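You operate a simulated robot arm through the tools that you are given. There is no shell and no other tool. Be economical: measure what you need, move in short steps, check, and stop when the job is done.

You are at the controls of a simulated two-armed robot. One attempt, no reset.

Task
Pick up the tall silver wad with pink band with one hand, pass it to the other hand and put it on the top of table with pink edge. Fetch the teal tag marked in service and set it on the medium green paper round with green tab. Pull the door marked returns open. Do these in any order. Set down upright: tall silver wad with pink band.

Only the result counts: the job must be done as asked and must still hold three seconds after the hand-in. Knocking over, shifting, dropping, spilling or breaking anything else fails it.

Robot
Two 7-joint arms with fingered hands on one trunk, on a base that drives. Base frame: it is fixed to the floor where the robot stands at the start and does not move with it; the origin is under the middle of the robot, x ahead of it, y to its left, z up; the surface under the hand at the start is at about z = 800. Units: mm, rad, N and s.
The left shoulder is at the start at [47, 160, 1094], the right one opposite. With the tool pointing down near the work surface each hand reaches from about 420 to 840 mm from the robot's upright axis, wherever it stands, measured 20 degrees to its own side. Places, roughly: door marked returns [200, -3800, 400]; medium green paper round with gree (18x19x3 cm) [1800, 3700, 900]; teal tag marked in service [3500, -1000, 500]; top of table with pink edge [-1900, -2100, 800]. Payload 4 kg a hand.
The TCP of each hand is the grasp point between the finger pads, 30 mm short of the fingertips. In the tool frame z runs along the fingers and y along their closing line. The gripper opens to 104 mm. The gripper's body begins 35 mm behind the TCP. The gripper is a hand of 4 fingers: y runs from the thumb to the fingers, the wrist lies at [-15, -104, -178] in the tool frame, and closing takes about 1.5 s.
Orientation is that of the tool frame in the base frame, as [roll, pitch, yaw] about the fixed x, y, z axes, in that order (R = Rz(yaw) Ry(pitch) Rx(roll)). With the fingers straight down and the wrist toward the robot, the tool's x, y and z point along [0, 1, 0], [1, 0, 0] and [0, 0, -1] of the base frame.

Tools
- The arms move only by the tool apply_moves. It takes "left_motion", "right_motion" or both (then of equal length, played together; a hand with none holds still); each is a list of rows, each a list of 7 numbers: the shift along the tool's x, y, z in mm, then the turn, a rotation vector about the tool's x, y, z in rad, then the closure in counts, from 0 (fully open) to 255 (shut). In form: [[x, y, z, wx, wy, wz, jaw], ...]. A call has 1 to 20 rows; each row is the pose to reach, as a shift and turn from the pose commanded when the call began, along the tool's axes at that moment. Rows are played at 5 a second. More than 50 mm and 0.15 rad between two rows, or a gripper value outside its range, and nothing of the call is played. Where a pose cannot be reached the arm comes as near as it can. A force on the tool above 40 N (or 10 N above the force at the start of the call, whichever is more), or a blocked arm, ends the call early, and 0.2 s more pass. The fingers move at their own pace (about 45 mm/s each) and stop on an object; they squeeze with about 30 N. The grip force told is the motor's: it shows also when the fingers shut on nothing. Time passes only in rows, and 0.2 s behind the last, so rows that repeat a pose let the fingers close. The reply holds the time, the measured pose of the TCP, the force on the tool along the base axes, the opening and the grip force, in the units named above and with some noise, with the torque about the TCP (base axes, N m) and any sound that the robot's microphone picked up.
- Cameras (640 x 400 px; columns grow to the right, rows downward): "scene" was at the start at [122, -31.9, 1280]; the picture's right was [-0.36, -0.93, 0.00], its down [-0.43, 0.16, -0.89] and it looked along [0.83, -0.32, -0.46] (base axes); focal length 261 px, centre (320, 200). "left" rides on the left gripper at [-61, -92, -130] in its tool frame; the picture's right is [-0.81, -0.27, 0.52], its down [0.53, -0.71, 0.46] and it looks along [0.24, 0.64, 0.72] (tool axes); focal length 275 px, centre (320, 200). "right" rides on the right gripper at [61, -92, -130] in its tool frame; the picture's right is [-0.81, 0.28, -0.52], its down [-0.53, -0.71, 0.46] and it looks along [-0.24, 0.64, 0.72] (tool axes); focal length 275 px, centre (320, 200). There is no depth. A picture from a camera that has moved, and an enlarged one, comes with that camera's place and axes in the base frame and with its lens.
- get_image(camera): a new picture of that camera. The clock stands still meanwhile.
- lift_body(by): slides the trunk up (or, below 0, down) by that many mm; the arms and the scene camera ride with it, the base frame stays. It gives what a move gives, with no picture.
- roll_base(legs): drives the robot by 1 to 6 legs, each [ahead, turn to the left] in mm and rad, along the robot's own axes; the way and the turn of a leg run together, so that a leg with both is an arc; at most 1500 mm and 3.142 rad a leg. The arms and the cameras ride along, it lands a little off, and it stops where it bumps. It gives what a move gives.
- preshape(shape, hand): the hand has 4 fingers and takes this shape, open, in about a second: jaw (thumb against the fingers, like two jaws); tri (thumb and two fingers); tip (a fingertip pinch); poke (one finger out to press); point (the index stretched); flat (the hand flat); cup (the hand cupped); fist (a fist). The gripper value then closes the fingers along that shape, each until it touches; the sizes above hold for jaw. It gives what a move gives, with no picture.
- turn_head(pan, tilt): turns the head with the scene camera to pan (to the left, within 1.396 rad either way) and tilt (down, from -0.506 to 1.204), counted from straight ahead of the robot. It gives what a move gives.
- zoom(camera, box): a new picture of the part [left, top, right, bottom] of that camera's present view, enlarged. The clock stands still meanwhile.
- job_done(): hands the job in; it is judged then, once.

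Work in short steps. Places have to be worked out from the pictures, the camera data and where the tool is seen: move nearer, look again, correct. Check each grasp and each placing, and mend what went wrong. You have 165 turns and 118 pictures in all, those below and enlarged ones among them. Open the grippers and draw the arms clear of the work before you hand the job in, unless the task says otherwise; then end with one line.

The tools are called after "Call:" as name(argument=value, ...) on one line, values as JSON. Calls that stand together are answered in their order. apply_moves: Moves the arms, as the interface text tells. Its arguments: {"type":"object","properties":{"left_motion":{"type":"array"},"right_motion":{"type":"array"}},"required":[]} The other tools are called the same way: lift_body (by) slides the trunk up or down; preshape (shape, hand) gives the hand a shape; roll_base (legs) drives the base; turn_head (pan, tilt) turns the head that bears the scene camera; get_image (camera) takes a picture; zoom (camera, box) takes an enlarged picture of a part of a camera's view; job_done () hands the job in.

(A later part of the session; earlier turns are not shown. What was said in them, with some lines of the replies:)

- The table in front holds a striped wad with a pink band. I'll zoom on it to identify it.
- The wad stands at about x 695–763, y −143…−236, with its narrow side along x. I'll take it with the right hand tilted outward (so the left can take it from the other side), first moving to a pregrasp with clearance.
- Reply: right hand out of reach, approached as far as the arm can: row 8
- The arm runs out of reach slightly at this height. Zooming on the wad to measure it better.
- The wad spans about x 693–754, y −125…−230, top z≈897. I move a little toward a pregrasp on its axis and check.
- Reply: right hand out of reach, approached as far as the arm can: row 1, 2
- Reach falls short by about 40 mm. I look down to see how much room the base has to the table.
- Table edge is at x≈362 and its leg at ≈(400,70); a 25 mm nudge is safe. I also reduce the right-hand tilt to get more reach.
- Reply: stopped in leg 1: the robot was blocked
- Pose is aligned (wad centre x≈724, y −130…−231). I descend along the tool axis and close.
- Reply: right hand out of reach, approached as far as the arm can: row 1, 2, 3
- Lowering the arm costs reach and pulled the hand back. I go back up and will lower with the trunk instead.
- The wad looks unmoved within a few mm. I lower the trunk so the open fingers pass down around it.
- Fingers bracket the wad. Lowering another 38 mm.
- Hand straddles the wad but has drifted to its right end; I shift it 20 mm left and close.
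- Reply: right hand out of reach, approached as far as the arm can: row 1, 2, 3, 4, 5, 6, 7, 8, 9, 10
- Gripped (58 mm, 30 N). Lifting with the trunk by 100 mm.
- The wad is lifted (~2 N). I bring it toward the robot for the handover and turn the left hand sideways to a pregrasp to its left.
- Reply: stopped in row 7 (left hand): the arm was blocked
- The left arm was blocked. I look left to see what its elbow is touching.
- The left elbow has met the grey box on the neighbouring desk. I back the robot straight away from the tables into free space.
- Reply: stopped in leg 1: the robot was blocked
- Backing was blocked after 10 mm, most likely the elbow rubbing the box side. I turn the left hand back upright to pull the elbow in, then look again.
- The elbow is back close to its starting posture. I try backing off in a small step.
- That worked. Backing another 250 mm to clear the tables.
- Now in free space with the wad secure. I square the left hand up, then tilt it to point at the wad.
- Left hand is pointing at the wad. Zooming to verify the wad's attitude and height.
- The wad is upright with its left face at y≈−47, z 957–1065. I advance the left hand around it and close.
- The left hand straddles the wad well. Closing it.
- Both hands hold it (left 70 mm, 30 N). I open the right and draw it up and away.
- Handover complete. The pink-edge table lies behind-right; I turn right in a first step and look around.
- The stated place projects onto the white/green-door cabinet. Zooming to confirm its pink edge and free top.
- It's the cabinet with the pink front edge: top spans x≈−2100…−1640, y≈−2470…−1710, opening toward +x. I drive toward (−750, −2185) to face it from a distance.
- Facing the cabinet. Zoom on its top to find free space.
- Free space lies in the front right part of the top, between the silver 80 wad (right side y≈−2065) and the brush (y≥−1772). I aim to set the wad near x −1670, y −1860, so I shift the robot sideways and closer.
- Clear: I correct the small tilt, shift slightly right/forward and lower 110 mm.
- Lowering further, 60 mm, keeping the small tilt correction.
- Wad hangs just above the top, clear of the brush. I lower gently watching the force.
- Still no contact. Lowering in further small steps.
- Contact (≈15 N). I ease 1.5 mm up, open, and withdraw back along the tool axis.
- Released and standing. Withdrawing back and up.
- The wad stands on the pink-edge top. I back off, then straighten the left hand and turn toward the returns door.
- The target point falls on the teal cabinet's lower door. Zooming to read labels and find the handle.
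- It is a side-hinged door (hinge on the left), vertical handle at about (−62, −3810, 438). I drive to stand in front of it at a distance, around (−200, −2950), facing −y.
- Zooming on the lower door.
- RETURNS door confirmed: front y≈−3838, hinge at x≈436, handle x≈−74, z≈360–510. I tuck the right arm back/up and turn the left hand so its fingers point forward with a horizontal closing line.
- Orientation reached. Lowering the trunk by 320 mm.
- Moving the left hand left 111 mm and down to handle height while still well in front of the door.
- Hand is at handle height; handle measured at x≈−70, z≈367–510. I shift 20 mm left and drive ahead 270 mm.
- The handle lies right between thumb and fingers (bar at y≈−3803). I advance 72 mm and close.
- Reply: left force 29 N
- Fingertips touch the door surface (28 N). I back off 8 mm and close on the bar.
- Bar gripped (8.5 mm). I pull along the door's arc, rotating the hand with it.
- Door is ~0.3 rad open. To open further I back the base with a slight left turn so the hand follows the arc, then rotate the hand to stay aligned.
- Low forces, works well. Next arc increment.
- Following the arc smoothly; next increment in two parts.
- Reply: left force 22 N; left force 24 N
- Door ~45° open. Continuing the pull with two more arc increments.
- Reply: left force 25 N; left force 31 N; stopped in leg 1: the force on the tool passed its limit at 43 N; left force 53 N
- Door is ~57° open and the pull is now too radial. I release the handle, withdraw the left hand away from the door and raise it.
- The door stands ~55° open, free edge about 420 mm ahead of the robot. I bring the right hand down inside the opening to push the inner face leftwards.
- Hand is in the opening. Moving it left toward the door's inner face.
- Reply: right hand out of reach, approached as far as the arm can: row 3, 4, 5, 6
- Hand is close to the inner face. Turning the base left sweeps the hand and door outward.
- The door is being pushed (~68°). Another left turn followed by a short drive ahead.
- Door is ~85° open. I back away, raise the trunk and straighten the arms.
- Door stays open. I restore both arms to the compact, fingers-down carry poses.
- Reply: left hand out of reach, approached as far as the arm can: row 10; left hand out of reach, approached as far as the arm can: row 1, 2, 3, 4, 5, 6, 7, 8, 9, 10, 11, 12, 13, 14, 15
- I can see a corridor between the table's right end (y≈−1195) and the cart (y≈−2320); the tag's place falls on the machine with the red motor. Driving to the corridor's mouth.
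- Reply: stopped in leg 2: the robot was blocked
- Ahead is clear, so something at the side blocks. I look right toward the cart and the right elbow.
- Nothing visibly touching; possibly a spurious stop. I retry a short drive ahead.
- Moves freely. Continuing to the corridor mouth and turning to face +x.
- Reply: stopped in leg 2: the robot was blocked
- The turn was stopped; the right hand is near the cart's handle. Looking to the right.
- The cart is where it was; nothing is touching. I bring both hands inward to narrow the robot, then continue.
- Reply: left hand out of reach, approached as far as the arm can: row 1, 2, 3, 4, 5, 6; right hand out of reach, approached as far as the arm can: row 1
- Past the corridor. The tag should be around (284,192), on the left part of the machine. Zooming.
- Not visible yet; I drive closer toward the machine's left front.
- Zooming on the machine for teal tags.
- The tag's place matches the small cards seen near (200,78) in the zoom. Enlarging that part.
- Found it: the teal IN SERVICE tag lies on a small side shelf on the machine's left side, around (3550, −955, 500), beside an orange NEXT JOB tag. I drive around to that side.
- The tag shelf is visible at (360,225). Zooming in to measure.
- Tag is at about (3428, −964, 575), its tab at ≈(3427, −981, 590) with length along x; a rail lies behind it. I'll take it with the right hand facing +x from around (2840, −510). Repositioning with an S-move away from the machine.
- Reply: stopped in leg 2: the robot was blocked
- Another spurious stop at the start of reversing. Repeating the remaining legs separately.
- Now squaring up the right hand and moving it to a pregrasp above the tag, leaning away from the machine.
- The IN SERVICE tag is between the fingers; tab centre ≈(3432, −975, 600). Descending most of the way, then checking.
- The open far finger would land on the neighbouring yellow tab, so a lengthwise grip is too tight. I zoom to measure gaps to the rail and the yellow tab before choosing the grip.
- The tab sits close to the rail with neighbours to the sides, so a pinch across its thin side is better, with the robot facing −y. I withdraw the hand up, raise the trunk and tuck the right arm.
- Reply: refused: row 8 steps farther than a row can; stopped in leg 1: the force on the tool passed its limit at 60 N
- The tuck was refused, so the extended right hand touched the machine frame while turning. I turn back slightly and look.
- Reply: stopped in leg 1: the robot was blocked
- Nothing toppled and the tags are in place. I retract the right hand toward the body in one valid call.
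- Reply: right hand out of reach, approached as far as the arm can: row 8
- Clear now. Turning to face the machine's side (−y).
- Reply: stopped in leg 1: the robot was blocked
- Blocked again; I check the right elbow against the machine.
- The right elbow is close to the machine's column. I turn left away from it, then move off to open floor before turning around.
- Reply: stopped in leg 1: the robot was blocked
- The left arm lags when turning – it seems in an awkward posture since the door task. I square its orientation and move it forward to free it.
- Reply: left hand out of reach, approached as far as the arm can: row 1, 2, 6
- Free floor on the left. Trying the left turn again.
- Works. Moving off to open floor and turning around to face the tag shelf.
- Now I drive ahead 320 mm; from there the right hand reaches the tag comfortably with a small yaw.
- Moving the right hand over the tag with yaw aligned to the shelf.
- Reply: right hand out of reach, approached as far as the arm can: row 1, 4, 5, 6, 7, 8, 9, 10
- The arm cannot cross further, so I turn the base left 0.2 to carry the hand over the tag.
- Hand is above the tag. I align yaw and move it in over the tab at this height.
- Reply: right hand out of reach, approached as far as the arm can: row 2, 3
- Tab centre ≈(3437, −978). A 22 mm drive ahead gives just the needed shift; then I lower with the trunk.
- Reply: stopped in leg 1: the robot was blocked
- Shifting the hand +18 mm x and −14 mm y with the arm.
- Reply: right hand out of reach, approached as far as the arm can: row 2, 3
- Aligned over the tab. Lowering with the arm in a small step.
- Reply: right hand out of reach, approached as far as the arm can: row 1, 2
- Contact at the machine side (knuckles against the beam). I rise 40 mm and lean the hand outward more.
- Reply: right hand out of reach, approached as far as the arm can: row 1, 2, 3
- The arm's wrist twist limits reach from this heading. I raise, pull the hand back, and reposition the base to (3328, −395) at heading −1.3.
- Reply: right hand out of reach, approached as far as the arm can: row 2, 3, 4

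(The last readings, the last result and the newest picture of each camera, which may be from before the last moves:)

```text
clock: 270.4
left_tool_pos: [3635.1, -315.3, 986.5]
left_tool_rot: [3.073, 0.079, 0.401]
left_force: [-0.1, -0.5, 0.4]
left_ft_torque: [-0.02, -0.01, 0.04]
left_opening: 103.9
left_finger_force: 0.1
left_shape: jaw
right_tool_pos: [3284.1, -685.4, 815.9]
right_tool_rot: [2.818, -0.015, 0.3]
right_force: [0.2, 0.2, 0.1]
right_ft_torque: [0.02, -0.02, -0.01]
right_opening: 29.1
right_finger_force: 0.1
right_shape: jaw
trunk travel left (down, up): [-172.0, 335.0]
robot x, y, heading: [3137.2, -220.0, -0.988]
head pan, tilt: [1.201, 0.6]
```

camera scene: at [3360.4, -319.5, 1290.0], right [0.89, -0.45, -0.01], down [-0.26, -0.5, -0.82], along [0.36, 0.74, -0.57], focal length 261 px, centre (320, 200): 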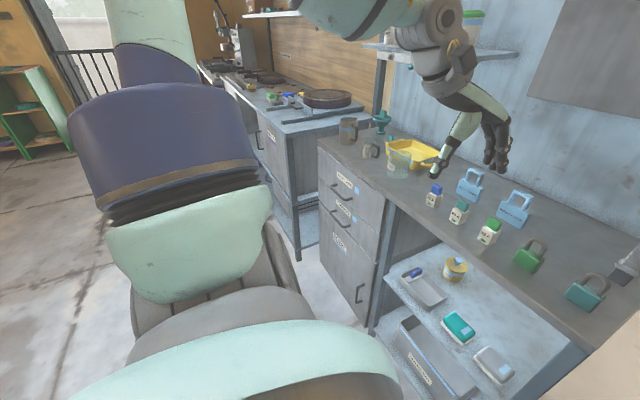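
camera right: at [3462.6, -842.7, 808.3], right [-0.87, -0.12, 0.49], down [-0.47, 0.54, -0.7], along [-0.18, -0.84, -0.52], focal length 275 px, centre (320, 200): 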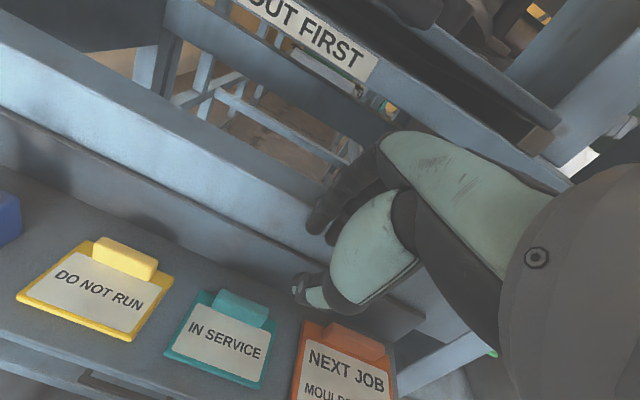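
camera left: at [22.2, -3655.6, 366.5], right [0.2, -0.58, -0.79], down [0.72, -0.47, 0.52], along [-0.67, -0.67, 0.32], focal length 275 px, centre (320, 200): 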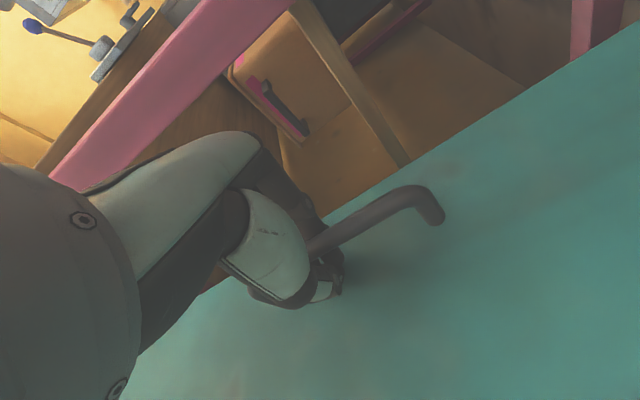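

Raising a bit for clearance over the counter and moving in to the new stance.

Call:
lift_body(by=100)

Call:
roll_base(legs=[[0, 0.34], [285, 0]])

Call:
roll_base(legs=[[0, -0.7]])

```text
clock: 271.7
left_tool_pos: [3628.5, -306.5, 1090.2]
left_tool_rot: [3.062, 0.076, 0.399]
left_force: [0.4, -0.3, -0.1]
left_ft_torque: [0.01, 0.02, 0.04]
left_opening: 104.1
left_finger_force: 0.1
left_shape: jaw
right_tool_pos: [3278.7, -678.7, 919.2]
right_tool_rot: [2.81, -0.018, 0.299]
right_force: [0.5, 0.2, 0.0]
right_ft_torque: [0.01, 0.0, 0.0]
right_opening: 29.1
right_finger_force: 0.1
right_shape: jaw
trunk travel left (down, up): [-272.0, 235.0]
robot x, y, heading: [3135.1, -216.7, -0.992]
head pan, tilt: [1.201, 0.6]
```

```text
clock: 275.0
left_tool_pos: [3858.2, -312.0, 1089.5]
left_tool_rot: [3.065, 0.08, 0.736]
left_force: [0.8, 0.1, -0.4]
left_ft_torque: [0.01, 0.01, -0.02]
left_opening: 104.2
left_finger_force: 0.1
left_shape: jaw
right_tool_pos: [3651.1, -777.9, 919.6]
right_tool_rot: [2.809, -0.017, 0.639]
right_force: [0.7, -0.6, 1.0]
right_ft_torque: [0.0, 0.02, 0.0]
right_opening: 29.1
right_finger_force: 0.0
right_shape: jaw
trunk travel left (down, up): [-272.0, 235.0]
robot x, y, heading: [3359.2, -391.9, -0.657]
head pan, tilt: [1.201, 0.6]
```

```text
clock: 277.6
left_tool_pos: [3788.5, -637.7, 1093.1]
left_tool_rot: [3.05, 0.078, 0.033]
left_force: [0.3, -0.6, -0.5]
left_ft_torque: [0.01, -0.02, 0.0]
left_opening: 103.7
left_finger_force: 0.1
left_shape: jaw
right_tool_pos: [3329.5, -862.0, 925.7]
right_tool_rot: [2.797, -0.019, -0.063]
right_force: [-0.4, 0.7, -0.3]
right_ft_torque: [0.0, 0.01, 0.01]
right_opening: 29.2
right_finger_force: 0.1
right_shape: jaw
trunk travel left (down, up): [-272.0, 235.0]
robot x, y, heading: [3364.2, -392.5, -1.355]
head pan, tilt: [1.201, 0.6]
```

Good stance now. Lowering the trunk 200 mm and moving the hand over the tab.

Call:
lift_body(by=-200)

Call:
apply_moves(right_motion=[[38, 0, 0, 0, 0, 0, 184], [76, 10, 5, 0, 0, 0, 184], [113, 25, 15, 0, 0, 0, 184], [113, 50, 40, 0, 0, 0, 184], [113, 77, 60, 0, 0, 0, 184]])

Call:
get_image(camera="right")

```text
clock: 279.7
left_tool_pos: [3785.0, -625.1, 896.9]
left_tool_rot: [3.038, 0.074, 0.033]
left_force: [-0.2, -0.3, 0.0]
left_ft_torque: [-0.01, -0.02, 0.0]
left_opening: 104.1
left_finger_force: 0.1
left_shape: jaw
right_tool_pos: [3328.1, -851.0, 731.5]
right_tool_rot: [2.782, -0.024, -0.063]
right_force: [-0.1, -1.1, 0.0]
right_ft_torque: [0.06, 0.0, 0.0]
right_opening: 29.3
right_finger_force: 0.1
right_shape: jaw
trunk travel left (down, up): [-72.0, 435.0]
robot x, y, heading: [3361.3, -388.8, -1.361]
head pan, tilt: [1.201, 0.6]
```

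```text
clock: 280.9
left_tool_pos: [3786.3, -625.0, 897.0]
left_tool_rot: [3.039, 0.076, 0.033]
left_force: [-0.1, 0.0, -0.1]
left_ft_torque: [0.01, -0.04, 0.0]
left_opening: 103.9
left_finger_force: 0.0
left_shape: jaw
right_tool_pos: [3353.3, -949.8, 735.4]
right_tool_rot: [2.784, -0.022, -0.062]
right_force: [-0.8, -0.3, -0.7]
right_ft_torque: [-0.02, -0.01, 0.01]
right_opening: 29.1
right_finger_force: 0.1
right_shape: jaw
right hand out of reach, approached as far as the arm can: row 1, 2, 3, 4, 5
trunk travel left (down, up): [-72.0, 435.0]
robot x, y, heading: [3367.1, -389.7, -1.357]
head pan, tilt: [1.201, 0.6]
```

```text
17 pictures are left
camera right: at [3419.7, -821.8, 827.6], right [-0.83, -0.03, 0.56], down [-0.48, 0.54, -0.69], along [-0.28, -0.84, -0.46], focal length 275 px, centre (320, 200)
```

right: 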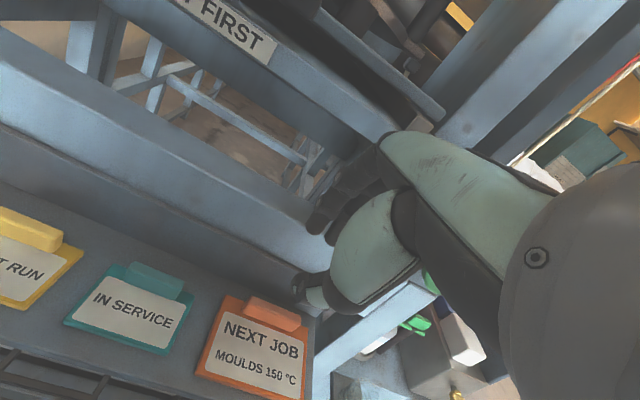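

The right hand can't cross further left, so I turn the base left 0.155 to swing it over the teal tab.

Call:
roll_base(legs=[[0, 0.155]])

Call:
get_image(camera="right")

```text
clock: 282.1
left_tool_pos: [3818.1, -555.1, 897.2]
left_tool_rot: [3.038, 0.075, 0.189]
left_force: [-0.2, 0.1, 0.4]
left_ft_torque: [-0.01, 0.01, 0.02]
left_opening: 104.0
left_finger_force: 0.0
left_shape: jaw
right_tool_pos: [3441.3, -945.1, 735.6]
right_tool_rot: [2.783, -0.023, 0.097]
right_force: [-0.2, 0.2, -0.1]
right_ft_torque: [-0.01, -0.01, 0.0]
right_opening: 28.9
right_finger_force: 0.0
right_shape: jaw
trunk travel left (down, up): [-72.0, 435.0]
robot x, y, heading: [3364.8, -393.9, -1.196]
head pan, tilt: [1.201, 0.6]
```

```text
16 pictures are left
camera right: at [3486.4, -807.4, 828.0], right [-0.81, -0.15, 0.56], down [-0.56, 0.46, -0.69], along [-0.15, -0.88, -0.46], focal length 275 px, centre (320, 200)
```

right: 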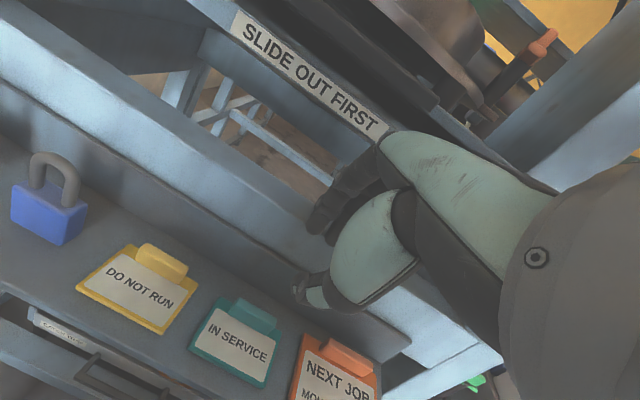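

Tab confirmed at (3437, −978). Lowering the trunk 68 mm.

Call:
lift_body(by=-68)

Call:
apply_moves(right_motion=[[-4, 1, 15, 0, 0, 0, 184], [-5, 2, 30, 0, 0, 0, 184]])

Call:
get_image(camera="right")

```text
clock: 283.1
left_tool_pos: [3812.7, -546.0, 832.5]
left_tool_rot: [3.024, 0.073, 0.188]
left_force: [-1.0, -0.4, -0.1]
left_ft_torque: [-0.05, 0.03, 0.02]
left_opening: 103.9
left_finger_force: 0.1
left_shape: jaw
right_tool_pos: [3437.5, -936.9, 675.7]
right_tool_rot: [2.772, -0.028, 0.095]
right_force: [-0.1, -0.7, 0.1]
right_ft_torque: [-0.03, -0.02, 0.03]
right_opening: 29.0
right_finger_force: 0.1
right_shape: jaw
trunk travel left (down, up): [-4.0, 503.0]
robot x, y, heading: [3363.6, -394.9, -1.201]
head pan, tilt: [1.201, 0.6]
```

```text
clock: 283.7
left_tool_pos: [3813.1, -547.1, 833.2]
left_tool_rot: [3.026, 0.072, 0.19]
left_force: [-0.8, -0.6, 0.0]
left_ft_torque: [0.02, 0.02, 0.01]
left_opening: 103.9
left_finger_force: 0.1
left_shape: jaw
right_tool_pos: [3433.6, -950.5, 648.1]
right_tool_rot: [2.774, -0.028, 0.098]
right_force: [1.0, -0.1, -0.7]
right_ft_torque: [-0.01, -0.02, -0.01]
right_opening: 29.1
right_finger_force: 0.0
right_shape: jaw
trunk travel left (down, up): [-4.0, 503.0]
robot x, y, heading: [3365.0, -391.4, -1.201]
head pan, tilt: [1.201, 0.6]
```

```text
15 pictures are left
camera right: at [3478.2, -812.2, 739.8], right [-0.82, -0.15, 0.56], down [-0.56, 0.45, -0.7], along [-0.15, -0.88, -0.45], focal length 275 px, centre (320, 200)
```

right: 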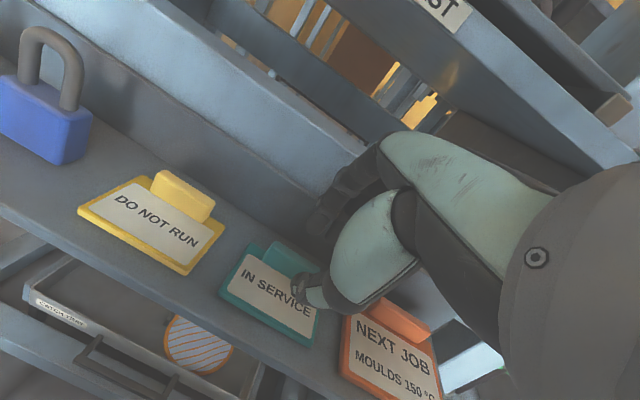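

Lined up; descending the last 36 mm.

Call:
apply_moves(right_motion=[[2, 1, 18, 0, 0, 0, 184], [3.5, 2, 30, 0, 0, 0, 184], [3.5, 2, 36, 0, 0, 0, 184]])

Call:
zoom(camera="right", box=[200, 140, 420, 340])

```text
clock: 284.5
left_tool_pos: [3812.8, -546.6, 833.9]
left_tool_rot: [3.026, 0.074, 0.189]
left_force: [-0.3, 0.9, -0.4]
left_ft_torque: [0.03, -0.03, 0.0]
left_opening: 103.8
left_finger_force: 0.1
left_shape: jaw
right_tool_pos: [3423.8, -965.5, 625.3]
right_tool_rot: [2.772, -0.027, 0.097]
right_force: [-0.5, 0.3, 0.4]
right_ft_torque: [0.0, -0.01, 0.02]
right_opening: 28.9
right_finger_force: 0.2
right_shape: jaw
right hand out of reach, approached as far as the arm can: row 1, 2, 3
trunk travel left (down, up): [-4.0, 503.0]
robot x, y, heading: [3361.7, -389.3, -1.202]
head pan, tilt: [1.201, 0.6]
```

```text
2.00 times, centred on (310, 240) of right
camera zoom: at [3469.2, -827.4, 717.5], right [-0.82, -0.15, 0.56], down [-0.56, 0.45, -0.7], along [-0.15, -0.88, -0.45], focal length 551 px, centre (340, 120)
```

zoom: 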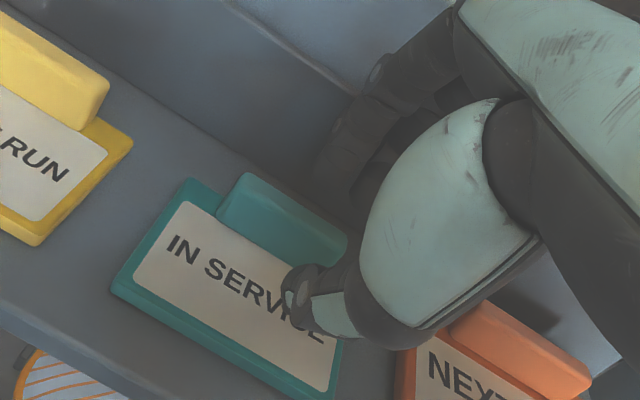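

The hand is ~13 mm off to −x along the tab. A tiny base turn centres it.

Call:
roll_base(legs=[[0, 0.022]])

```text
clock: 285.3
left_tool_pos: [3817.1, -535.9, 833.0]
left_tool_rot: [3.026, 0.072, 0.211]
left_force: [0.1, 0.1, 0.0]
left_ft_torque: [0.02, -0.04, 0.0]
left_opening: 103.8
left_finger_force: 0.1
left_shape: jaw
right_tool_pos: [3436.7, -964.8, 626.5]
right_tool_rot: [2.772, -0.026, 0.119]
right_force: [0.3, 0.5, -0.6]
right_ft_torque: [0.0, 0.03, 0.01]
right_opening: 29.1
right_finger_force: 0.1
right_shape: jaw
trunk travel left (down, up): [-4.0, 503.0]
robot x, y, heading: [3369.9, -392.4, -1.172]
head pan, tilt: [1.201, 0.6]
```

Centred. Down the last ~11 mm.

Call:
apply_moves(right_motion=[[2, -2, 5, 0, 0, 0, 184], [4, -4, 11, 0, 0, 0, 184]])

Call:
zoom(camera="right", box=[200, 140, 420, 340])

```text
clock: 285.9
left_tool_pos: [3810.7, -527.9, 836.1]
left_tool_rot: [3.013, 0.074, 0.206]
left_force: [0.1, 0.5, 0.4]
left_ft_torque: [-0.03, 0.0, 0.02]
left_opening: 103.7
left_finger_force: 0.1
left_shape: jaw
right_tool_pos: [3435.4, -958.6, 624.3]
right_tool_rot: [2.76, -0.032, 0.121]
right_force: [-0.5, -0.2, 0.5]
right_ft_torque: [0.0, 0.02, 0.02]
right_opening: 29.0
right_finger_force: 0.0
right_shape: jaw
right hand out of reach, approached as far as the arm can: row 2
trunk travel left (down, up): [-4.0, 503.0]
robot x, y, heading: [3361.2, -391.1, -1.177]
head pan, tilt: [1.201, 0.6]
```

```text
2.00 times, centred on (310, 240) of right
camera zoom: at [3475.5, -817.3, 714.6], right [-0.82, -0.16, 0.56], down [-0.57, 0.43, -0.7], along [-0.12, -0.89, -0.44], focal length 551 px, centre (340, 120)
```

zoom: 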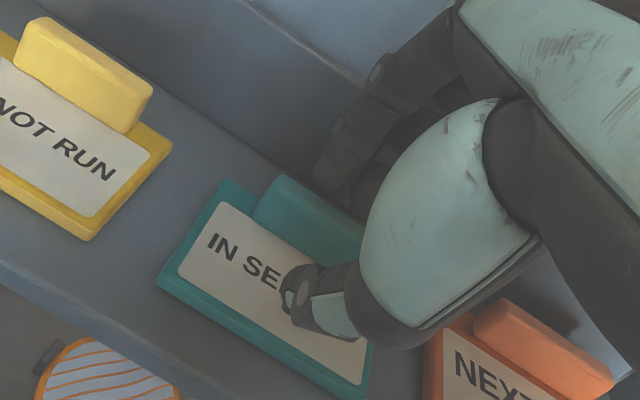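

Not deep enough and the arm is at its reach limit. I rise 20 mm, turn the base left 0.1, and compensate with the arm toward its own side.

Call:
apply_moves(right_motion=[[0, 0, -20, 0, 0, 0, 184], [-28, 0, -25, 0, 0, 0, 184], [-55, 0, -25, 0, 0, 0, 184]])

Call:
roll_base(legs=[[0, 0.1]])

Call:
lift_body(by=-4)

```text
clock: 286.7
left_tool_pos: [3811.7, -528.6, 836.3]
left_tool_rot: [3.012, 0.074, 0.205]
left_force: [-0.7, 0.2, -0.7]
left_ft_torque: [0.01, -0.02, -0.02]
left_opening: 103.7
left_finger_force: 0.0
left_shape: jaw
right_tool_pos: [3377.5, -956.6, 646.3]
right_tool_rot: [2.76, -0.034, 0.12]
right_force: [0.7, 0.4, -0.3]
right_ft_torque: [0.0, 0.01, 0.01]
right_opening: 28.8
right_finger_force: 0.0
right_shape: jaw
trunk travel left (down, up): [-4.0, 503.0]
robot x, y, heading: [3366.4, -390.8, -1.182]
head pan, tilt: [1.201, 0.6]
```

```text
clock: 287.7
left_tool_pos: [3823.1, -483.9, 835.9]
left_tool_rot: [3.013, 0.073, 0.305]
left_force: [0.1, 0.3, 0.9]
left_ft_torque: [0.02, -0.03, 0.0]
left_opening: 103.8
left_finger_force: 0.1
left_shape: jaw
right_tool_pos: [3433.4, -952.6, 645.8]
right_tool_rot: [2.762, -0.032, 0.221]
right_force: [-0.5, -0.2, -1.0]
right_ft_torque: [0.01, 0.01, -0.01]
right_opening: 28.8
right_finger_force: 0.0
right_shape: jaw
trunk travel left (down, up): [-4.0, 503.0]
robot x, y, heading: [3362.1, -390.5, -1.079]
head pan, tilt: [1.201, 0.6]
```

```text
clock: 288.2
left_tool_pos: [3816.7, -477.0, 834.8]
left_tool_rot: [2.998, 0.081, 0.295]
left_force: [-0.7, 0.3, -0.1]
left_ft_torque: [-0.02, -0.02, 0.0]
left_opening: 103.9
left_finger_force: 0.0
left_shape: jaw
right_tool_pos: [3430.1, -945.5, 648.8]
right_tool_rot: [2.749, -0.036, 0.218]
right_force: [0.3, -0.1, 0.9]
right_ft_torque: [0.0, -0.02, 0.01]
right_opening: 29.1
right_finger_force: 0.1
right_shape: jaw
trunk travel left (down, up): [0.0, 507.0]
robot x, y, heading: [3364.1, -391.5, -1.077]
head pan, tilt: [1.201, 0.6]
```

Now descending with the small yaw/tilt correction.

Call:
apply_moves(right_motion=[[1, 4, 12, 0.05, 0, 0.05, 184], [2, 8, 26, 0.1, 0, 0.1, 184], [2.2, 8, 38, 0.1, 0, 0.1, 184]])

Call:
zoom(camera="right", box=[200, 140, 420, 340])

```text
clock: 289.0
left_tool_pos: [3817.1, -477.8, 834.1]
left_tool_rot: [2.998, 0.082, 0.293]
left_force: [-0.2, 0.1, 0.1]
left_ft_torque: [0.02, 0.02, -0.03]
left_opening: 103.8
left_finger_force: 0.1
left_shape: jaw
right_tool_pos: [3437.4, -966.7, 616.8]
right_tool_rot: [2.852, -0.069, 0.126]
right_force: [-0.2, 0.3, 6.7]
right_ft_torque: [0.1, -0.02, 0.02]
right_opening: 28.9
right_finger_force: 0.0
right_shape: jaw
trunk travel left (down, up): [0.0, 507.0]
robot x, y, heading: [3363.4, -390.7, -1.083]
head pan, tilt: [1.201, 0.6]
```

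```text
2.00 times, centred on (310, 240) of right
camera zoom: at [3476.4, -833.8, 721.4], right [-0.83, -0.22, 0.52], down [-0.55, 0.49, -0.68], along [-0.1, -0.84, -0.53], focal length 551 px, centre (340, 120)
```

zoom: 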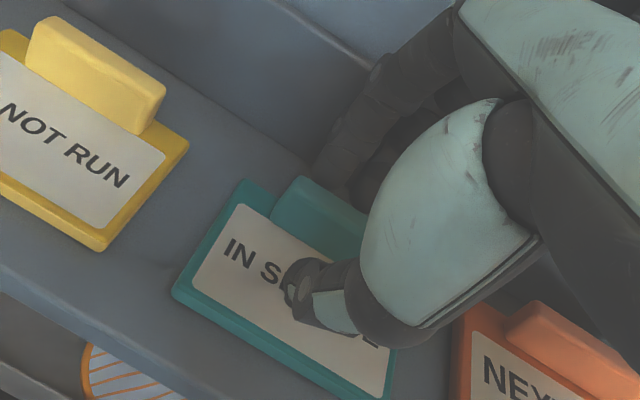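

Light contact (7 N), fingers either side of the tab. Closing.

Call:
apply_moves(right_motion=[[0, 0, 0, 0, 0, 0, 255], [0, 0, 0, 0, 0, 0, 255], [0, 0, 0, 0, 0, 0, 255], [0, 0, 0, 0, 0, 0, 255], [0, 0, 0, 0, 0, 0, 255]])

Call:
zoom(camera="right", box=[200, 140, 420, 340])

```text
clock: 290.2
left_tool_pos: [3817.6, -477.5, 834.2]
left_tool_rot: [3.0, 0.081, 0.293]
left_force: [-0.6, 0.0, -0.1]
left_ft_torque: [0.0, 0.01, -0.01]
left_opening: 104.1
left_finger_force: 0.1
left_shape: jaw
right_tool_pos: [3438.0, -966.4, 615.1]
right_tool_rot: [2.855, -0.069, 0.124]
right_force: [-1.1, -0.2, 0.4]
right_ft_torque: [0.02, 0.03, 0.01]
right_opening: 16.2
right_finger_force: 30.1
right_shape: jaw
trunk travel left (down, up): [0.0, 507.0]
robot x, y, heading: [3365.9, -391.1, -1.079]
head pan, tilt: [1.201, 0.6]
```

```text
2.00 times, centred on (310, 240) of right
camera zoom: at [3476.1, -834.5, 720.1], right [-0.83, -0.22, 0.52], down [-0.55, 0.49, -0.67], along [-0.1, -0.84, -0.53], focal length 551 px, centre (340, 120)
```

zoom: 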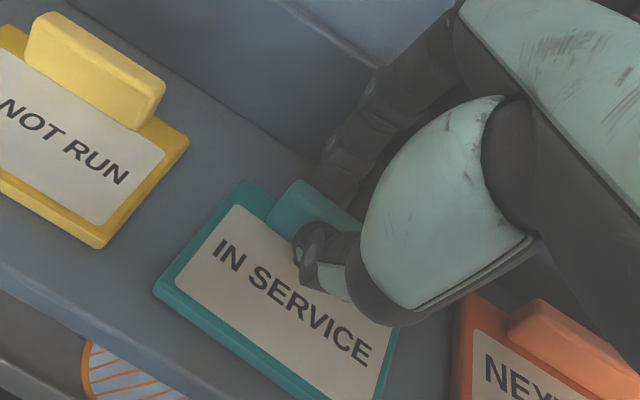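

Tab gripped (16 mm, 30 N). Lifting with the trunk.

Call:
lift_body(by=90)

Call:
get_image(camera="right")

```text
clock: 291.4
left_tool_pos: [3817.4, -478.6, 923.4]
left_tool_rot: [2.999, 0.083, 0.292]
left_force: [-0.2, -0.6, -0.6]
left_ft_torque: [-0.02, 0.0, 0.01]
left_opening: 104.2
left_finger_force: 0.1
left_shape: jaw
right_tool_pos: [3438.8, -966.0, 704.6]
right_tool_rot: [2.855, -0.067, 0.123]
right_force: [0.3, -0.1, -0.7]
right_ft_torque: [-0.03, 0.02, 0.0]
right_opening: 16.1
right_finger_force: 30.6
right_shape: jaw
trunk travel left (down, up): [-90.0, 417.0]
robot x, y, heading: [3366.0, -390.4, -1.077]
head pan, tilt: [1.201, 0.6]
```

```text
10 pictures are left
camera right: at [3476.2, -834.7, 808.3], right [-0.83, -0.22, 0.52], down [-0.55, 0.49, -0.67], along [-0.1, -0.84, -0.53], focal length 275 px, centre (320, 200)
```

right: 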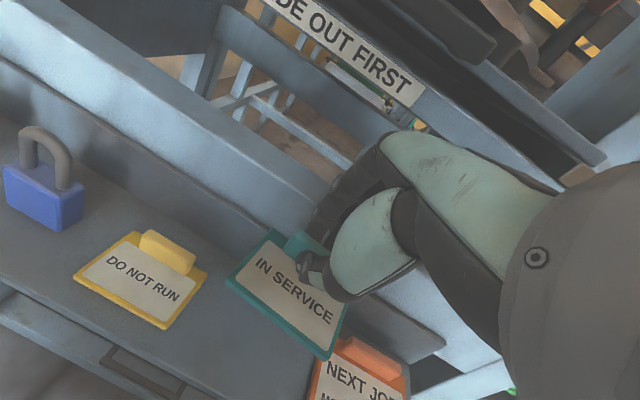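

The tag is held securely. I raise, back away from the machine, and turn toward the green-round location on the far side of the room.

Call:
lift_body(by=230)

Call:
roll_base(legs=[[-420, 0]])

Call:
roll_base(legs=[[0, 1.47], [0, 1.47]])

```text
clock: 293.9
left_tool_pos: [3816.6, -478.3, 1153.1]
left_tool_rot: [3.001, 0.085, 0.291]
left_force: [-0.3, 0.2, 0.6]
left_ft_torque: [0.01, 0.01, 0.01]
left_opening: 104.0
left_finger_force: 0.0
left_shape: jaw
right_tool_pos: [3438.3, -966.3, 935.0]
right_tool_rot: [2.856, -0.068, 0.124]
right_force: [-0.3, -0.4, -0.9]
right_ft_torque: [-0.02, -0.03, -0.03]
right_opening: 15.6
right_finger_force: 29.6
right_shape: jaw
trunk travel left (down, up): [-320.0, 187.0]
robot x, y, heading: [3366.8, -390.3, -1.079]
head pan, tilt: [1.201, 0.6]
```

```text
clock: 296.6
left_tool_pos: [3619.6, -107.0, 1152.2]
left_tool_rot: [2.997, 0.084, 0.292]
left_force: [-0.4, 0.4, 0.2]
left_ft_torque: [0.01, -0.02, -0.03]
left_opening: 103.8
left_finger_force: 0.1
left_shape: jaw
right_tool_pos: [3240.5, -595.7, 934.2]
right_tool_rot: [2.854, -0.069, 0.127]
right_force: [0.5, -0.2, 0.5]
right_ft_torque: [0.03, -0.02, 0.0]
right_opening: 15.8
right_finger_force: 29.9
right_shape: jaw
trunk travel left (down, up): [-320.0, 187.0]
robot x, y, heading: [3166.5, -22.3, -1.076]
head pan, tilt: [1.201, 0.6]
```

```text
clock: 305.4
left_tool_pos: [2745.8, 137.2, 1155.5]
left_tool_rot: [2.986, 0.082, -3.051]
left_force: [0.0, -0.7, 1.0]
left_ft_torque: [0.0, 0.03, 0.0]
left_opening: 104.1
left_finger_force: 0.0
left_shape: jaw
right_tool_pos: [3209.1, 545.4, 940.9]
right_tool_rot: [2.842, -0.071, 3.071]
right_force: [0.3, 0.4, -1.3]
right_ft_torque: [-0.03, -0.02, -0.01]
right_opening: 15.4
right_finger_force: 29.9
right_shape: jaw
trunk travel left (down, up): [-320.0, 187.0]
robot x, y, heading: [3178.5, -18.1, 1.866]
head pan, tilt: [1.201, 0.6]
```

Call:
turn_head(pan=0.15, tilt=0.3)

Call:
get_image(camera="scene")

```text
clock: 306.7
left_tool_pos: [2748.4, 124.2, 1158.6]
left_tool_rot: [2.974, 0.082, -3.051]
left_force: [0.0, 0.0, -1.0]
left_ft_torque: [0.0, -0.01, 0.01]
left_opening: 104.0
left_finger_force: 0.1
left_shape: jaw
right_tool_pos: [3212.8, 533.5, 948.3]
right_tool_rot: [2.832, -0.079, 3.073]
right_force: [0.0, -0.6, 0.2]
right_ft_torque: [-0.02, 0.04, 0.01]
right_opening: 15.5
right_finger_force: 29.9
right_shape: jaw
trunk travel left (down, up): [-320.0, 187.0]
robot x, y, heading: [3180.8, -18.2, 1.873]
head pan, tilt: [0.15, 0.3]
```

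```text
9 pictures are left
camera scene: at [3123.4, 107.7, 1314.7], right [0.9, 0.43, 0.0], down [0.13, -0.28, -0.95], along [-0.41, 0.86, -0.31], focal length 261 px, centre (320, 200)
```

scene: 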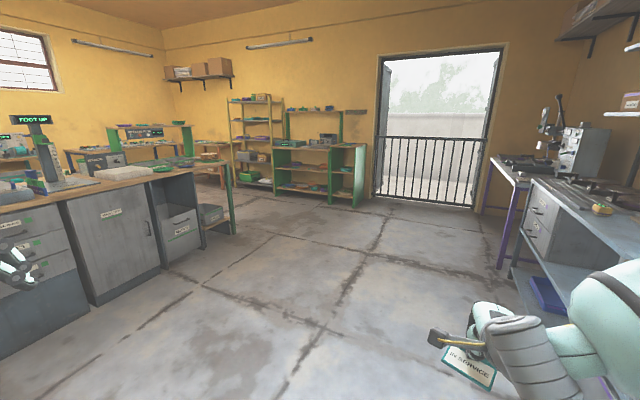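

The place matches the top of the green shelf unit left of the doorway. Zoom to see its top.

Call:
zoom(camera="scene", box=[265, 95, 385, 215])

```text
3.33 times, centred on (325, 155) of scene
camera zoom: at [3123.4, 107.7, 1314.7], right [0.9, 0.43, 0.0], down [0.13, -0.28, -0.95], along [-0.41, 0.86, -0.31], focal length 871 px, centre (303, 350)
```

zoom: 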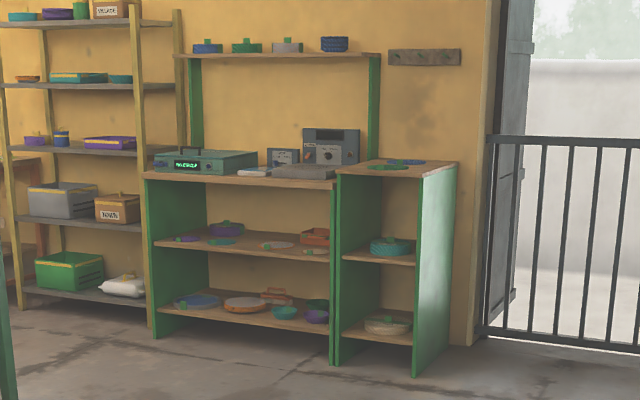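

The green round sits on the small cabinet's top at about (1820, 3720), cabinet front y≈3620. The floor is open; driving there.

Call:
roll_base(legs=[[0, 0.17], [1150, 0], [1150, 0], [1100, 0]])

```text
clock: 324.9
left_tool_pos: [1172.1, 3050.2, 1158.2]
left_tool_rot: [2.974, 0.082, -2.866]
left_force: [0.1, -0.4, 0.0]
left_ft_torque: [-0.02, 0.02, 0.03]
left_opening: 104.0
left_finger_force: 0.1
left_shape: jaw
right_tool_pos: [1553.4, 3538.6, 948.3]
right_tool_rot: [2.832, -0.077, -3.024]
right_force: [0.1, 0.6, -0.3]
right_ft_torque: [0.0, 0.0, 0.01]
right_opening: 15.5
right_finger_force: 29.7
right_shape: jaw
trunk travel left (down, up): [-320.0, 187.0]
robot x, y, heading: [1624.7, 2986.7, 2.054]
head pan, tilt: [0.15, 0.3]
```

Arrived. Turning to face the cabinet, raising a little, and taking a look.

Call:
roll_base(legs=[[0, -0.483]])

Call:
lift_body(by=60)

Call:
turn_head(pan=-0.3, tilt=0.6)

Call:
get_image(camera="scene")

```text
clock: 326.9
left_tool_pos: [1255.2, 3239.3, 1160.0]
left_tool_rot: [2.961, 0.079, 2.93]
left_force: [-0.3, -0.1, -0.7]
left_ft_torque: [-0.05, 0.01, 0.01]
left_opening: 103.7
left_finger_force: 0.0
left_shape: jaw
right_tool_pos: [1818.3, 3495.4, 953.9]
right_tool_rot: [2.819, -0.081, 2.775]
right_force: [0.4, -0.5, -0.7]
right_ft_torque: [0.02, -0.02, -0.02]
right_opening: 15.4
right_finger_force: 30.4
right_shape: jaw
trunk travel left (down, up): [-320.0, 187.0]
robot x, y, heading: [1620.2, 2991.6, 1.563]
head pan, tilt: [0.15, 0.3]
```

```text
clock: 327.9
left_tool_pos: [1256.6, 3228.2, 1224.1]
left_tool_rot: [2.949, 0.081, 2.922]
left_force: [-0.2, -1.0, -0.1]
left_ft_torque: [0.04, -0.03, 0.01]
left_opening: 103.8
left_finger_force: 0.0
left_shape: jaw
right_tool_pos: [1817.7, 3484.0, 1020.0]
right_tool_rot: [2.81, -0.087, 2.775]
right_force: [-0.1, -0.1, -0.6]
right_ft_torque: [0.0, -0.01, 0.02]
right_opening: 15.3
right_finger_force: 30.3
right_shape: jaw
trunk travel left (down, up): [-380.0, 127.0]
robot x, y, heading: [1618.3, 2984.4, 1.568]
head pan, tilt: [0.15, 0.3]
```

```text
clock: 328.8
left_tool_pos: [1255.7, 3227.0, 1222.8]
left_tool_rot: [2.949, 0.081, 2.921]
left_force: [0.0, 0.4, -0.7]
left_ft_torque: [0.01, 0.0, 0.01]
left_opening: 103.8
left_finger_force: 0.1
left_shape: jaw
right_tool_pos: [1818.5, 3487.0, 1020.0]
right_tool_rot: [2.81, -0.084, 2.775]
right_force: [-0.2, 0.4, -1.4]
right_ft_torque: [0.03, 0.02, 0.02]
right_opening: 15.2
right_finger_force: 30.0
right_shape: jaw
trunk travel left (down, up): [-380.0, 127.0]
robot x, y, heading: [1620.0, 2987.2, 1.573]
head pan, tilt: [-0.3, 0.6]
```

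```text
7 pictures are left
camera scene: at [1645.9, 3117.8, 1347.4], right [0.95, -0.3, 0.0], down [-0.17, -0.55, -0.82], along [0.25, 0.78, -0.57], focal length 261 px, centre (320, 200)
```

scene: 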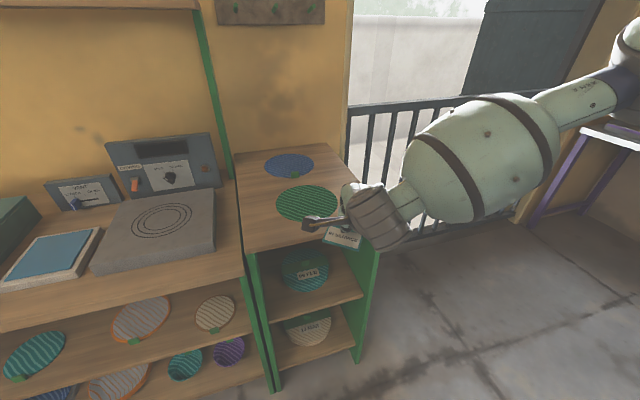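

The green round is at about (1815, 3765). I check with the right camera for a second bearing.

Call:
get_image(camera="right")

```text
6 pictures are left
camera right: at [1721.7, 3384.0, 1118.9], right [0.83, -0.22, 0.51], down [0.25, -0.66, -0.71], along [0.49, 0.72, -0.49], focal length 275 px, centre (320, 200)
```

right: 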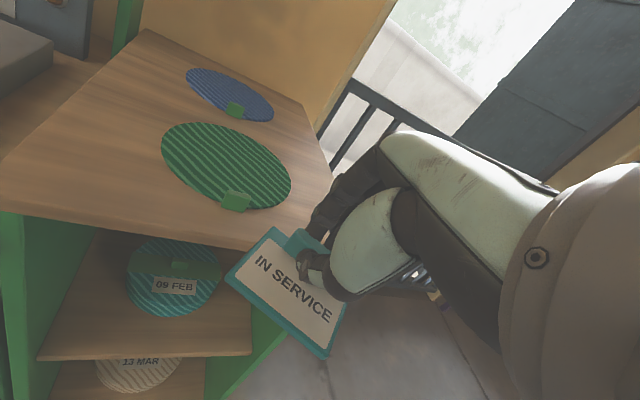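

Round at about (1797, 3728, 900) with its tab toward the front (y≈3645). I drive 180 mm ahead first, tag still ~80 mm above.

Call:
roll_base(legs=[[180, 0]])

```text
clock: 330.4
left_tool_pos: [1254.1, 3406.3, 1224.9]
left_tool_rot: [2.949, 0.075, 2.934]
left_force: [0.3, 0.1, 0.2]
left_ft_torque: [-0.01, 0.03, -0.03]
left_opening: 103.8
left_finger_force: 0.0
left_shape: jaw
right_tool_pos: [1819.2, 3665.3, 1020.2]
right_tool_rot: [2.806, -0.087, 2.778]
right_force: [-0.2, 0.2, -0.5]
right_ft_torque: [-0.02, -0.03, -0.01]
right_opening: 15.4
right_finger_force: 29.8
right_shape: jaw
trunk travel left (down, up): [-380.0, 127.0]
robot x, y, heading: [1620.1, 3169.2, 1.572]
head pan, tilt: [-0.3, 0.6]
```

Shifting the arm forward 78 mm and 19 mm left to be over the round.

Call:
apply_moves(right_motion=[[15, 21, 7, 0.02, 0, 0, 255], [30, 42, 15, 0.04, 0, 0, 255], [45.5, 62.5, 22, 0.05, 0, 0, 255]])

Call:
get_image(camera="scene")

```text
clock: 331.2
left_tool_pos: [1256.5, 3410.6, 1222.5]
left_tool_rot: [2.949, 0.084, 2.919]
left_force: [0.6, 0.1, 0.5]
left_ft_torque: [0.0, -0.02, -0.01]
left_opening: 104.0
left_finger_force: 0.0
left_shape: jaw
right_tool_pos: [1799.7, 3745.2, 1021.5]
right_tool_rot: [2.86, -0.087, 2.777]
right_force: [0.5, 0.5, -0.6]
right_ft_torque: [-0.02, -0.01, -0.05]
right_opening: 15.4
right_finger_force: 29.7
right_shape: jaw
trunk travel left (down, up): [-380.0, 127.0]
robot x, y, heading: [1622.4, 3167.2, 1.57]
head pan, tilt: [-0.3, 0.6]
```

```text
5 pictures are left
camera scene: at [1645.8, 3303.8, 1346.9], right [0.95, -0.3, 0.01], down [-0.17, -0.55, -0.82], along [0.25, 0.78, -0.58], focal length 261 px, centre (320, 200)
```

scene: 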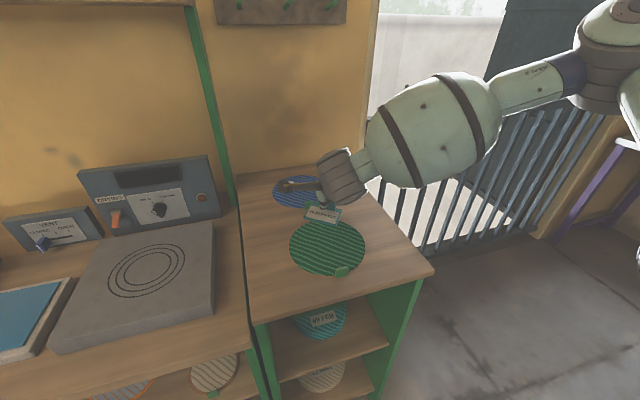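

Tag is at y≈3746 while the round's centre is ≈3711, so I move back 34 mm, then lower 55 mm with the trunk.

Call:
apply_moves(right_motion=[[-8, -14, -5, 0, 0, 0, 255], [-15.8, -28.7, -10, 0, 0, 0, 255]])

Call:
lift_body(by=-50)

Call:
zoom(camera="scene", box=[250, 150, 430, 310])

```text
clock: 331.8
left_tool_pos: [1258.1, 3408.6, 1223.4]
left_tool_rot: [2.949, 0.084, 2.917]
left_force: [0.4, -0.2, -0.3]
left_ft_torque: [0.02, -0.01, -0.01]
left_opening: 104.3
left_finger_force: 0.0
left_shape: jaw
right_tool_pos: [1803.6, 3709.4, 1023.4]
right_tool_rot: [2.858, -0.087, 2.777]
right_force: [-0.1, -1.1, -0.8]
right_ft_torque: [-0.05, 0.02, 0.02]
right_opening: 15.5
right_finger_force: 29.8
right_shape: jaw
trunk travel left (down, up): [-380.0, 127.0]
robot x, y, heading: [1623.4, 3169.0, 1.568]
head pan, tilt: [-0.3, 0.6]
```

```text
clock: 332.7
left_tool_pos: [1257.6, 3405.4, 1174.4]
left_tool_rot: [2.945, 0.082, 2.919]
left_force: [-0.6, -0.3, -1.0]
left_ft_torque: [-0.01, 0.04, 0.01]
left_opening: 103.8
left_finger_force: 0.0
left_shape: jaw
right_tool_pos: [1802.9, 3708.0, 975.0]
right_tool_rot: [2.854, -0.088, 2.777]
right_force: [-0.5, 0.0, -0.7]
right_ft_torque: [-0.02, 0.01, -0.02]
right_opening: 15.3
right_finger_force: 30.1
right_shape: jaw
trunk travel left (down, up): [-330.0, 177.0]
robot x, y, heading: [1620.0, 3171.4, 1.57]
head pan, tilt: [-0.3, 0.6]
```

```text
2.50 times, centred on (340, 230) of scene
camera zoom: at [1646.1, 3298.4, 1297.2], right [0.95, -0.3, 0.0], down [-0.17, -0.55, -0.82], along [0.25, 0.78, -0.57], focal length 653 px, centre (270, 125)
```

zoom: 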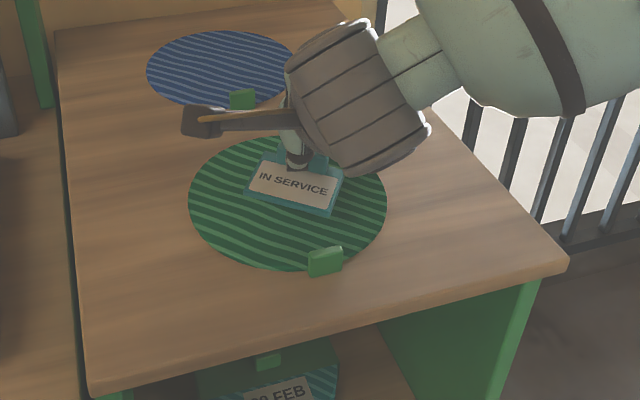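

The tag hangs centred over the round. Lowering in small steps with force checks.

Call:
lift_body(by=-18)

Call:
lift_body(by=-8)

```text
clock: 333.3
left_tool_pos: [1257.7, 3406.5, 1155.6]
left_tool_rot: [2.946, 0.083, 2.919]
left_force: [0.3, -0.3, 0.1]
left_ft_torque: [0.01, 0.0, 0.02]
left_opening: 104.1
left_finger_force: 0.2
left_shape: jaw
right_tool_pos: [1803.5, 3708.3, 956.5]
right_tool_rot: [2.856, -0.087, 2.776]
right_force: [0.2, 0.0, -0.7]
right_ft_torque: [-0.01, 0.0, 0.0]
right_opening: 15.4
right_finger_force: 29.6
right_shape: jaw
trunk travel left (down, up): [-312.0, 195.0]
robot x, y, heading: [1619.3, 3167.6, 1.571]
head pan, tilt: [-0.3, 0.6]
```

```text
clock: 333.9
left_tool_pos: [1257.4, 3406.4, 1147.1]
left_tool_rot: [2.946, 0.082, 2.919]
left_force: [1.0, 0.7, -0.2]
left_ft_torque: [-0.03, 0.04, 0.02]
left_opening: 104.0
left_finger_force: 0.0
left_shape: jaw
right_tool_pos: [1802.8, 3707.4, 948.9]
right_tool_rot: [2.856, -0.087, 2.776]
right_force: [-0.7, 0.7, -1.0]
right_ft_torque: [-0.02, 0.0, 0.0]
right_opening: 15.5
right_finger_force: 29.5
right_shape: jaw
trunk travel left (down, up): [-304.0, 203.0]
robot x, y, heading: [1620.9, 3170.0, 1.566]
head pan, tilt: [-0.3, 0.6]
```

No contact yet. Continuing in 6 mm steps.

Call:
lift_body(by=-6)

Call:
lift_body(by=-6)

```text
clock: 334.5
left_tool_pos: [1255.7, 3406.5, 1142.9]
left_tool_rot: [2.944, 0.083, 2.918]
left_force: [-0.2, 0.7, -1.5]
left_ft_torque: [0.03, 0.02, 0.0]
left_opening: 104.0
left_finger_force: 0.0
left_shape: jaw
right_tool_pos: [1803.2, 3708.0, 944.7]
right_tool_rot: [2.851, -0.089, 2.779]
right_force: [-0.2, -0.4, 7.2]
right_ft_torque: [-0.02, -0.05, 0.03]
right_opening: 15.2
right_finger_force: 29.7
right_shape: jaw
trunk travel left (down, up): [-298.0, 209.0]
robot x, y, heading: [1623.3, 3170.2, 1.569]
head pan, tilt: [-0.3, 0.6]
```

```text
clock: 335.0
left_tool_pos: [1256.2, 3403.7, 1136.8]
left_tool_rot: [2.942, 0.081, 2.919]
left_force: [0.4, 0.2, 0.1]
left_ft_torque: [0.0, 0.0, -0.01]
left_opening: 103.9
left_finger_force: 0.0
left_shape: jaw
right_tool_pos: [1803.8, 3707.5, 941.6]
right_tool_rot: [2.847, -0.091, 2.777]
right_force: [3.3, -3.9, 30.6]
right_ft_torque: [0.19, -0.07, 0.06]
right_opening: 17.2
right_finger_force: 30.2
right_shape: jaw
trunk travel left (down, up): [-292.0, 215.0]
robot x, y, heading: [1622.1, 3167.0, 1.571]
head pan, tilt: [-0.3, 0.6]
```

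Firm contact (31 N). I ease up 4 mm, open the fingers modestly, and look.

Call:
lift_body(by=4)

Call:
apply_moves(right_motion=[[0, 0, 0, 0, 0, 0, 200], [0, 0, 0, 0, 0, 0, 184], [0, 0, 0, 0, 0, 0, 170], [0, 0, 0, 0, 0, 0, 160]])

Call:
zoom(camera="scene", box=[250, 150, 430, 310])

```text
clock: 335.5
left_tool_pos: [1256.5, 3405.9, 1139.6]
left_tool_rot: [2.944, 0.082, 2.919]
left_force: [0.5, 0.1, 0.8]
left_ft_torque: [0.01, 0.03, 0.0]
left_opening: 104.1
left_finger_force: 0.2
left_shape: jaw
right_tool_pos: [1802.5, 3706.5, 941.9]
right_tool_rot: [2.855, -0.085, 2.778]
right_force: [0.0, 2.0, 18.7]
right_ft_torque: [0.24, -0.06, 0.09]
right_opening: 17.1
right_finger_force: 29.5
right_shape: jaw
trunk travel left (down, up): [-296.0, 211.0]
robot x, y, heading: [1618.9, 3167.9, 1.569]
head pan, tilt: [-0.3, 0.6]
```

```text
clock: 336.5
left_tool_pos: [1255.9, 3404.6, 1140.6]
left_tool_rot: [2.945, 0.083, 2.919]
left_force: [-0.1, 0.2, 0.8]
left_ft_torque: [0.01, 0.0, 0.0]
left_opening: 104.1
left_finger_force: 0.1
left_shape: jaw
right_tool_pos: [1802.2, 3706.5, 942.2]
right_tool_rot: [2.854, -0.087, 2.776]
right_force: [0.2, 2.9, 13.7]
right_ft_torque: [0.05, 0.11, -0.01]
right_opening: 35.2
right_finger_force: 0.0
right_shape: jaw
trunk travel left (down, up): [-296.0, 211.0]
robot x, y, heading: [1620.9, 3165.0, 1.569]
head pan, tilt: [-0.3, 0.6]
```

```text
2.50 times, centred on (340, 230) of scene
camera zoom: at [1645.8, 3297.5, 1263.8], right [0.95, -0.3, 0.0], down [-0.17, -0.55, -0.82], along [0.25, 0.78, -0.57], focal length 653 px, centre (270, 125)
```

zoom: 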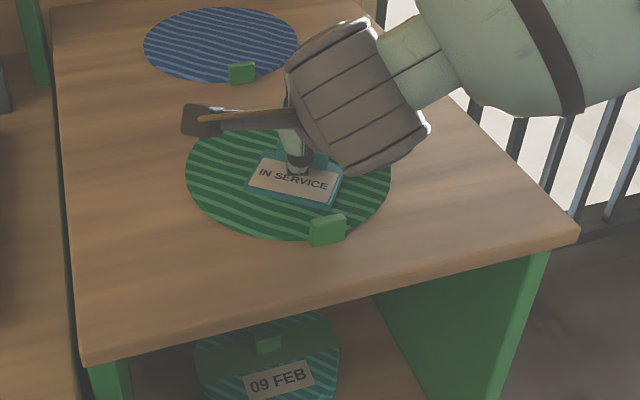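

The tag lies on the green round, released. Lifting straight up.

Call:
lift_body(by=110)

Call:
zoom(camera="scene", box=[230, 170, 450, 370])

```text
clock: 338.0
left_tool_pos: [1257.1, 3407.4, 1249.9]
left_tool_rot: [2.946, 0.084, 2.916]
left_force: [-0.1, -0.1, 0.8]
left_ft_torque: [-0.06, 0.01, -0.02]
left_opening: 103.9
left_finger_force: 0.0
left_shape: jaw
right_tool_pos: [1804.1, 3708.1, 1050.6]
right_tool_rot: [2.856, -0.087, 2.776]
right_force: [-0.4, 0.2, -0.2]
right_ft_torque: [0.04, -0.03, 0.05]
right_opening: 38.7
right_finger_force: 0.1
right_shape: jaw
trunk travel left (down, up): [-406.0, 101.0]
robot x, y, heading: [1617.6, 3168.7, 1.571]
head pan, tilt: [-0.3, 0.6]
```

```text
2.00 times, centred on (340, 270) of scene
camera zoom: at [1646.2, 3300.0, 1373.7], right [0.95, -0.3, 0.0], down [-0.17, -0.55, -0.82], along [0.25, 0.78, -0.58], focal length 523 px, centre (280, 60)
```

zoom: 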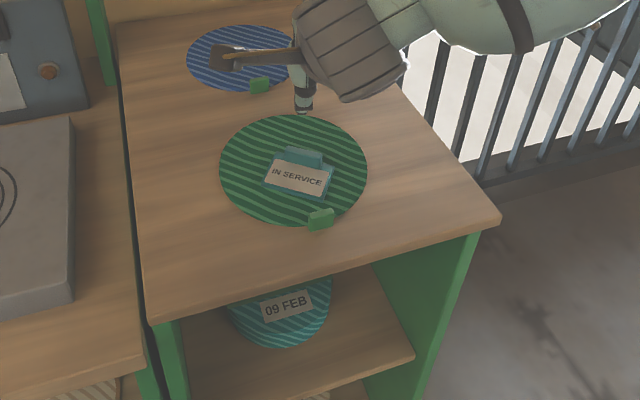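

The tag sits centred on the green round. I back away, open the gripper and hand in.

Call:
roll_base(legs=[[-350, 0]])

Call:
apply_moves(right_motion=[[0, 0, 0, 0, 0, 0, 0], [0, 0, 0, 0, 0, 0, 0], [0, 0, 0, 0, 0, 0, 0]])

```text
clock: 340.3
left_tool_pos: [1255.8, 3061.8, 1247.7]
left_tool_rot: [2.954, 0.082, 2.928]
left_force: [-1.0, 0.7, -0.1]
left_ft_torque: [-0.01, 0.01, -0.04]
left_opening: 104.2
left_finger_force: 0.1
left_shape: jaw
right_tool_pos: [1800.7, 3364.6, 1046.0]
right_tool_rot: [2.864, -0.084, 2.781]
right_force: [0.0, -0.1, -1.0]
right_ft_torque: [0.02, -0.03, 0.0]
right_opening: 38.8
right_finger_force: 0.1
right_shape: jaw
trunk travel left (down, up): [-406.0, 101.0]
robot x, y, heading: [1620.9, 2818.0, 1.572]
head pan, tilt: [-0.3, 0.6]
```

```text
clock: 341.1
left_tool_pos: [1260.0, 3046.5, 1250.4]
left_tool_rot: [2.935, 0.091, 2.897]
left_force: [-0.5, 0.8, 0.2]
left_ft_torque: [-0.01, -0.04, -0.01]
left_opening: 103.9
left_finger_force: 0.1
left_shape: jaw
right_tool_pos: [1801.4, 3347.9, 1054.5]
right_tool_rot: [2.848, -0.09, 2.781]
right_force: [-0.4, -0.8, -0.8]
right_ft_torque: [0.02, 0.02, -0.03]
right_opening: 103.5
right_finger_force: 0.0
right_shape: jaw
trunk travel left (down, up): [-406.0, 101.0]
robot x, y, heading: [1617.9, 2813.7, 1.571]
head pan, tilt: [-0.3, 0.6]
```

All three parts are done and both hands are open and clear. Handing in.

Call:
job_done()

```text
The job is handed in.
```

I finished all three parts and handed the job in: the wad was passed from the right hand to the left and stands upright on the pink-edge table top, the returns door is about 85° open, and the in-service tag lies on the green round. I bumped the machine beside the tag shelf during the job: once with the right hand at about 60 N, and again lightly while reaching for the tag. The left elbow also met the grey box on the desk beside the first table. I saw nothing knocked over or shifted afterward. I last saw the wad and the door when I left them and did not check them again before handing in.
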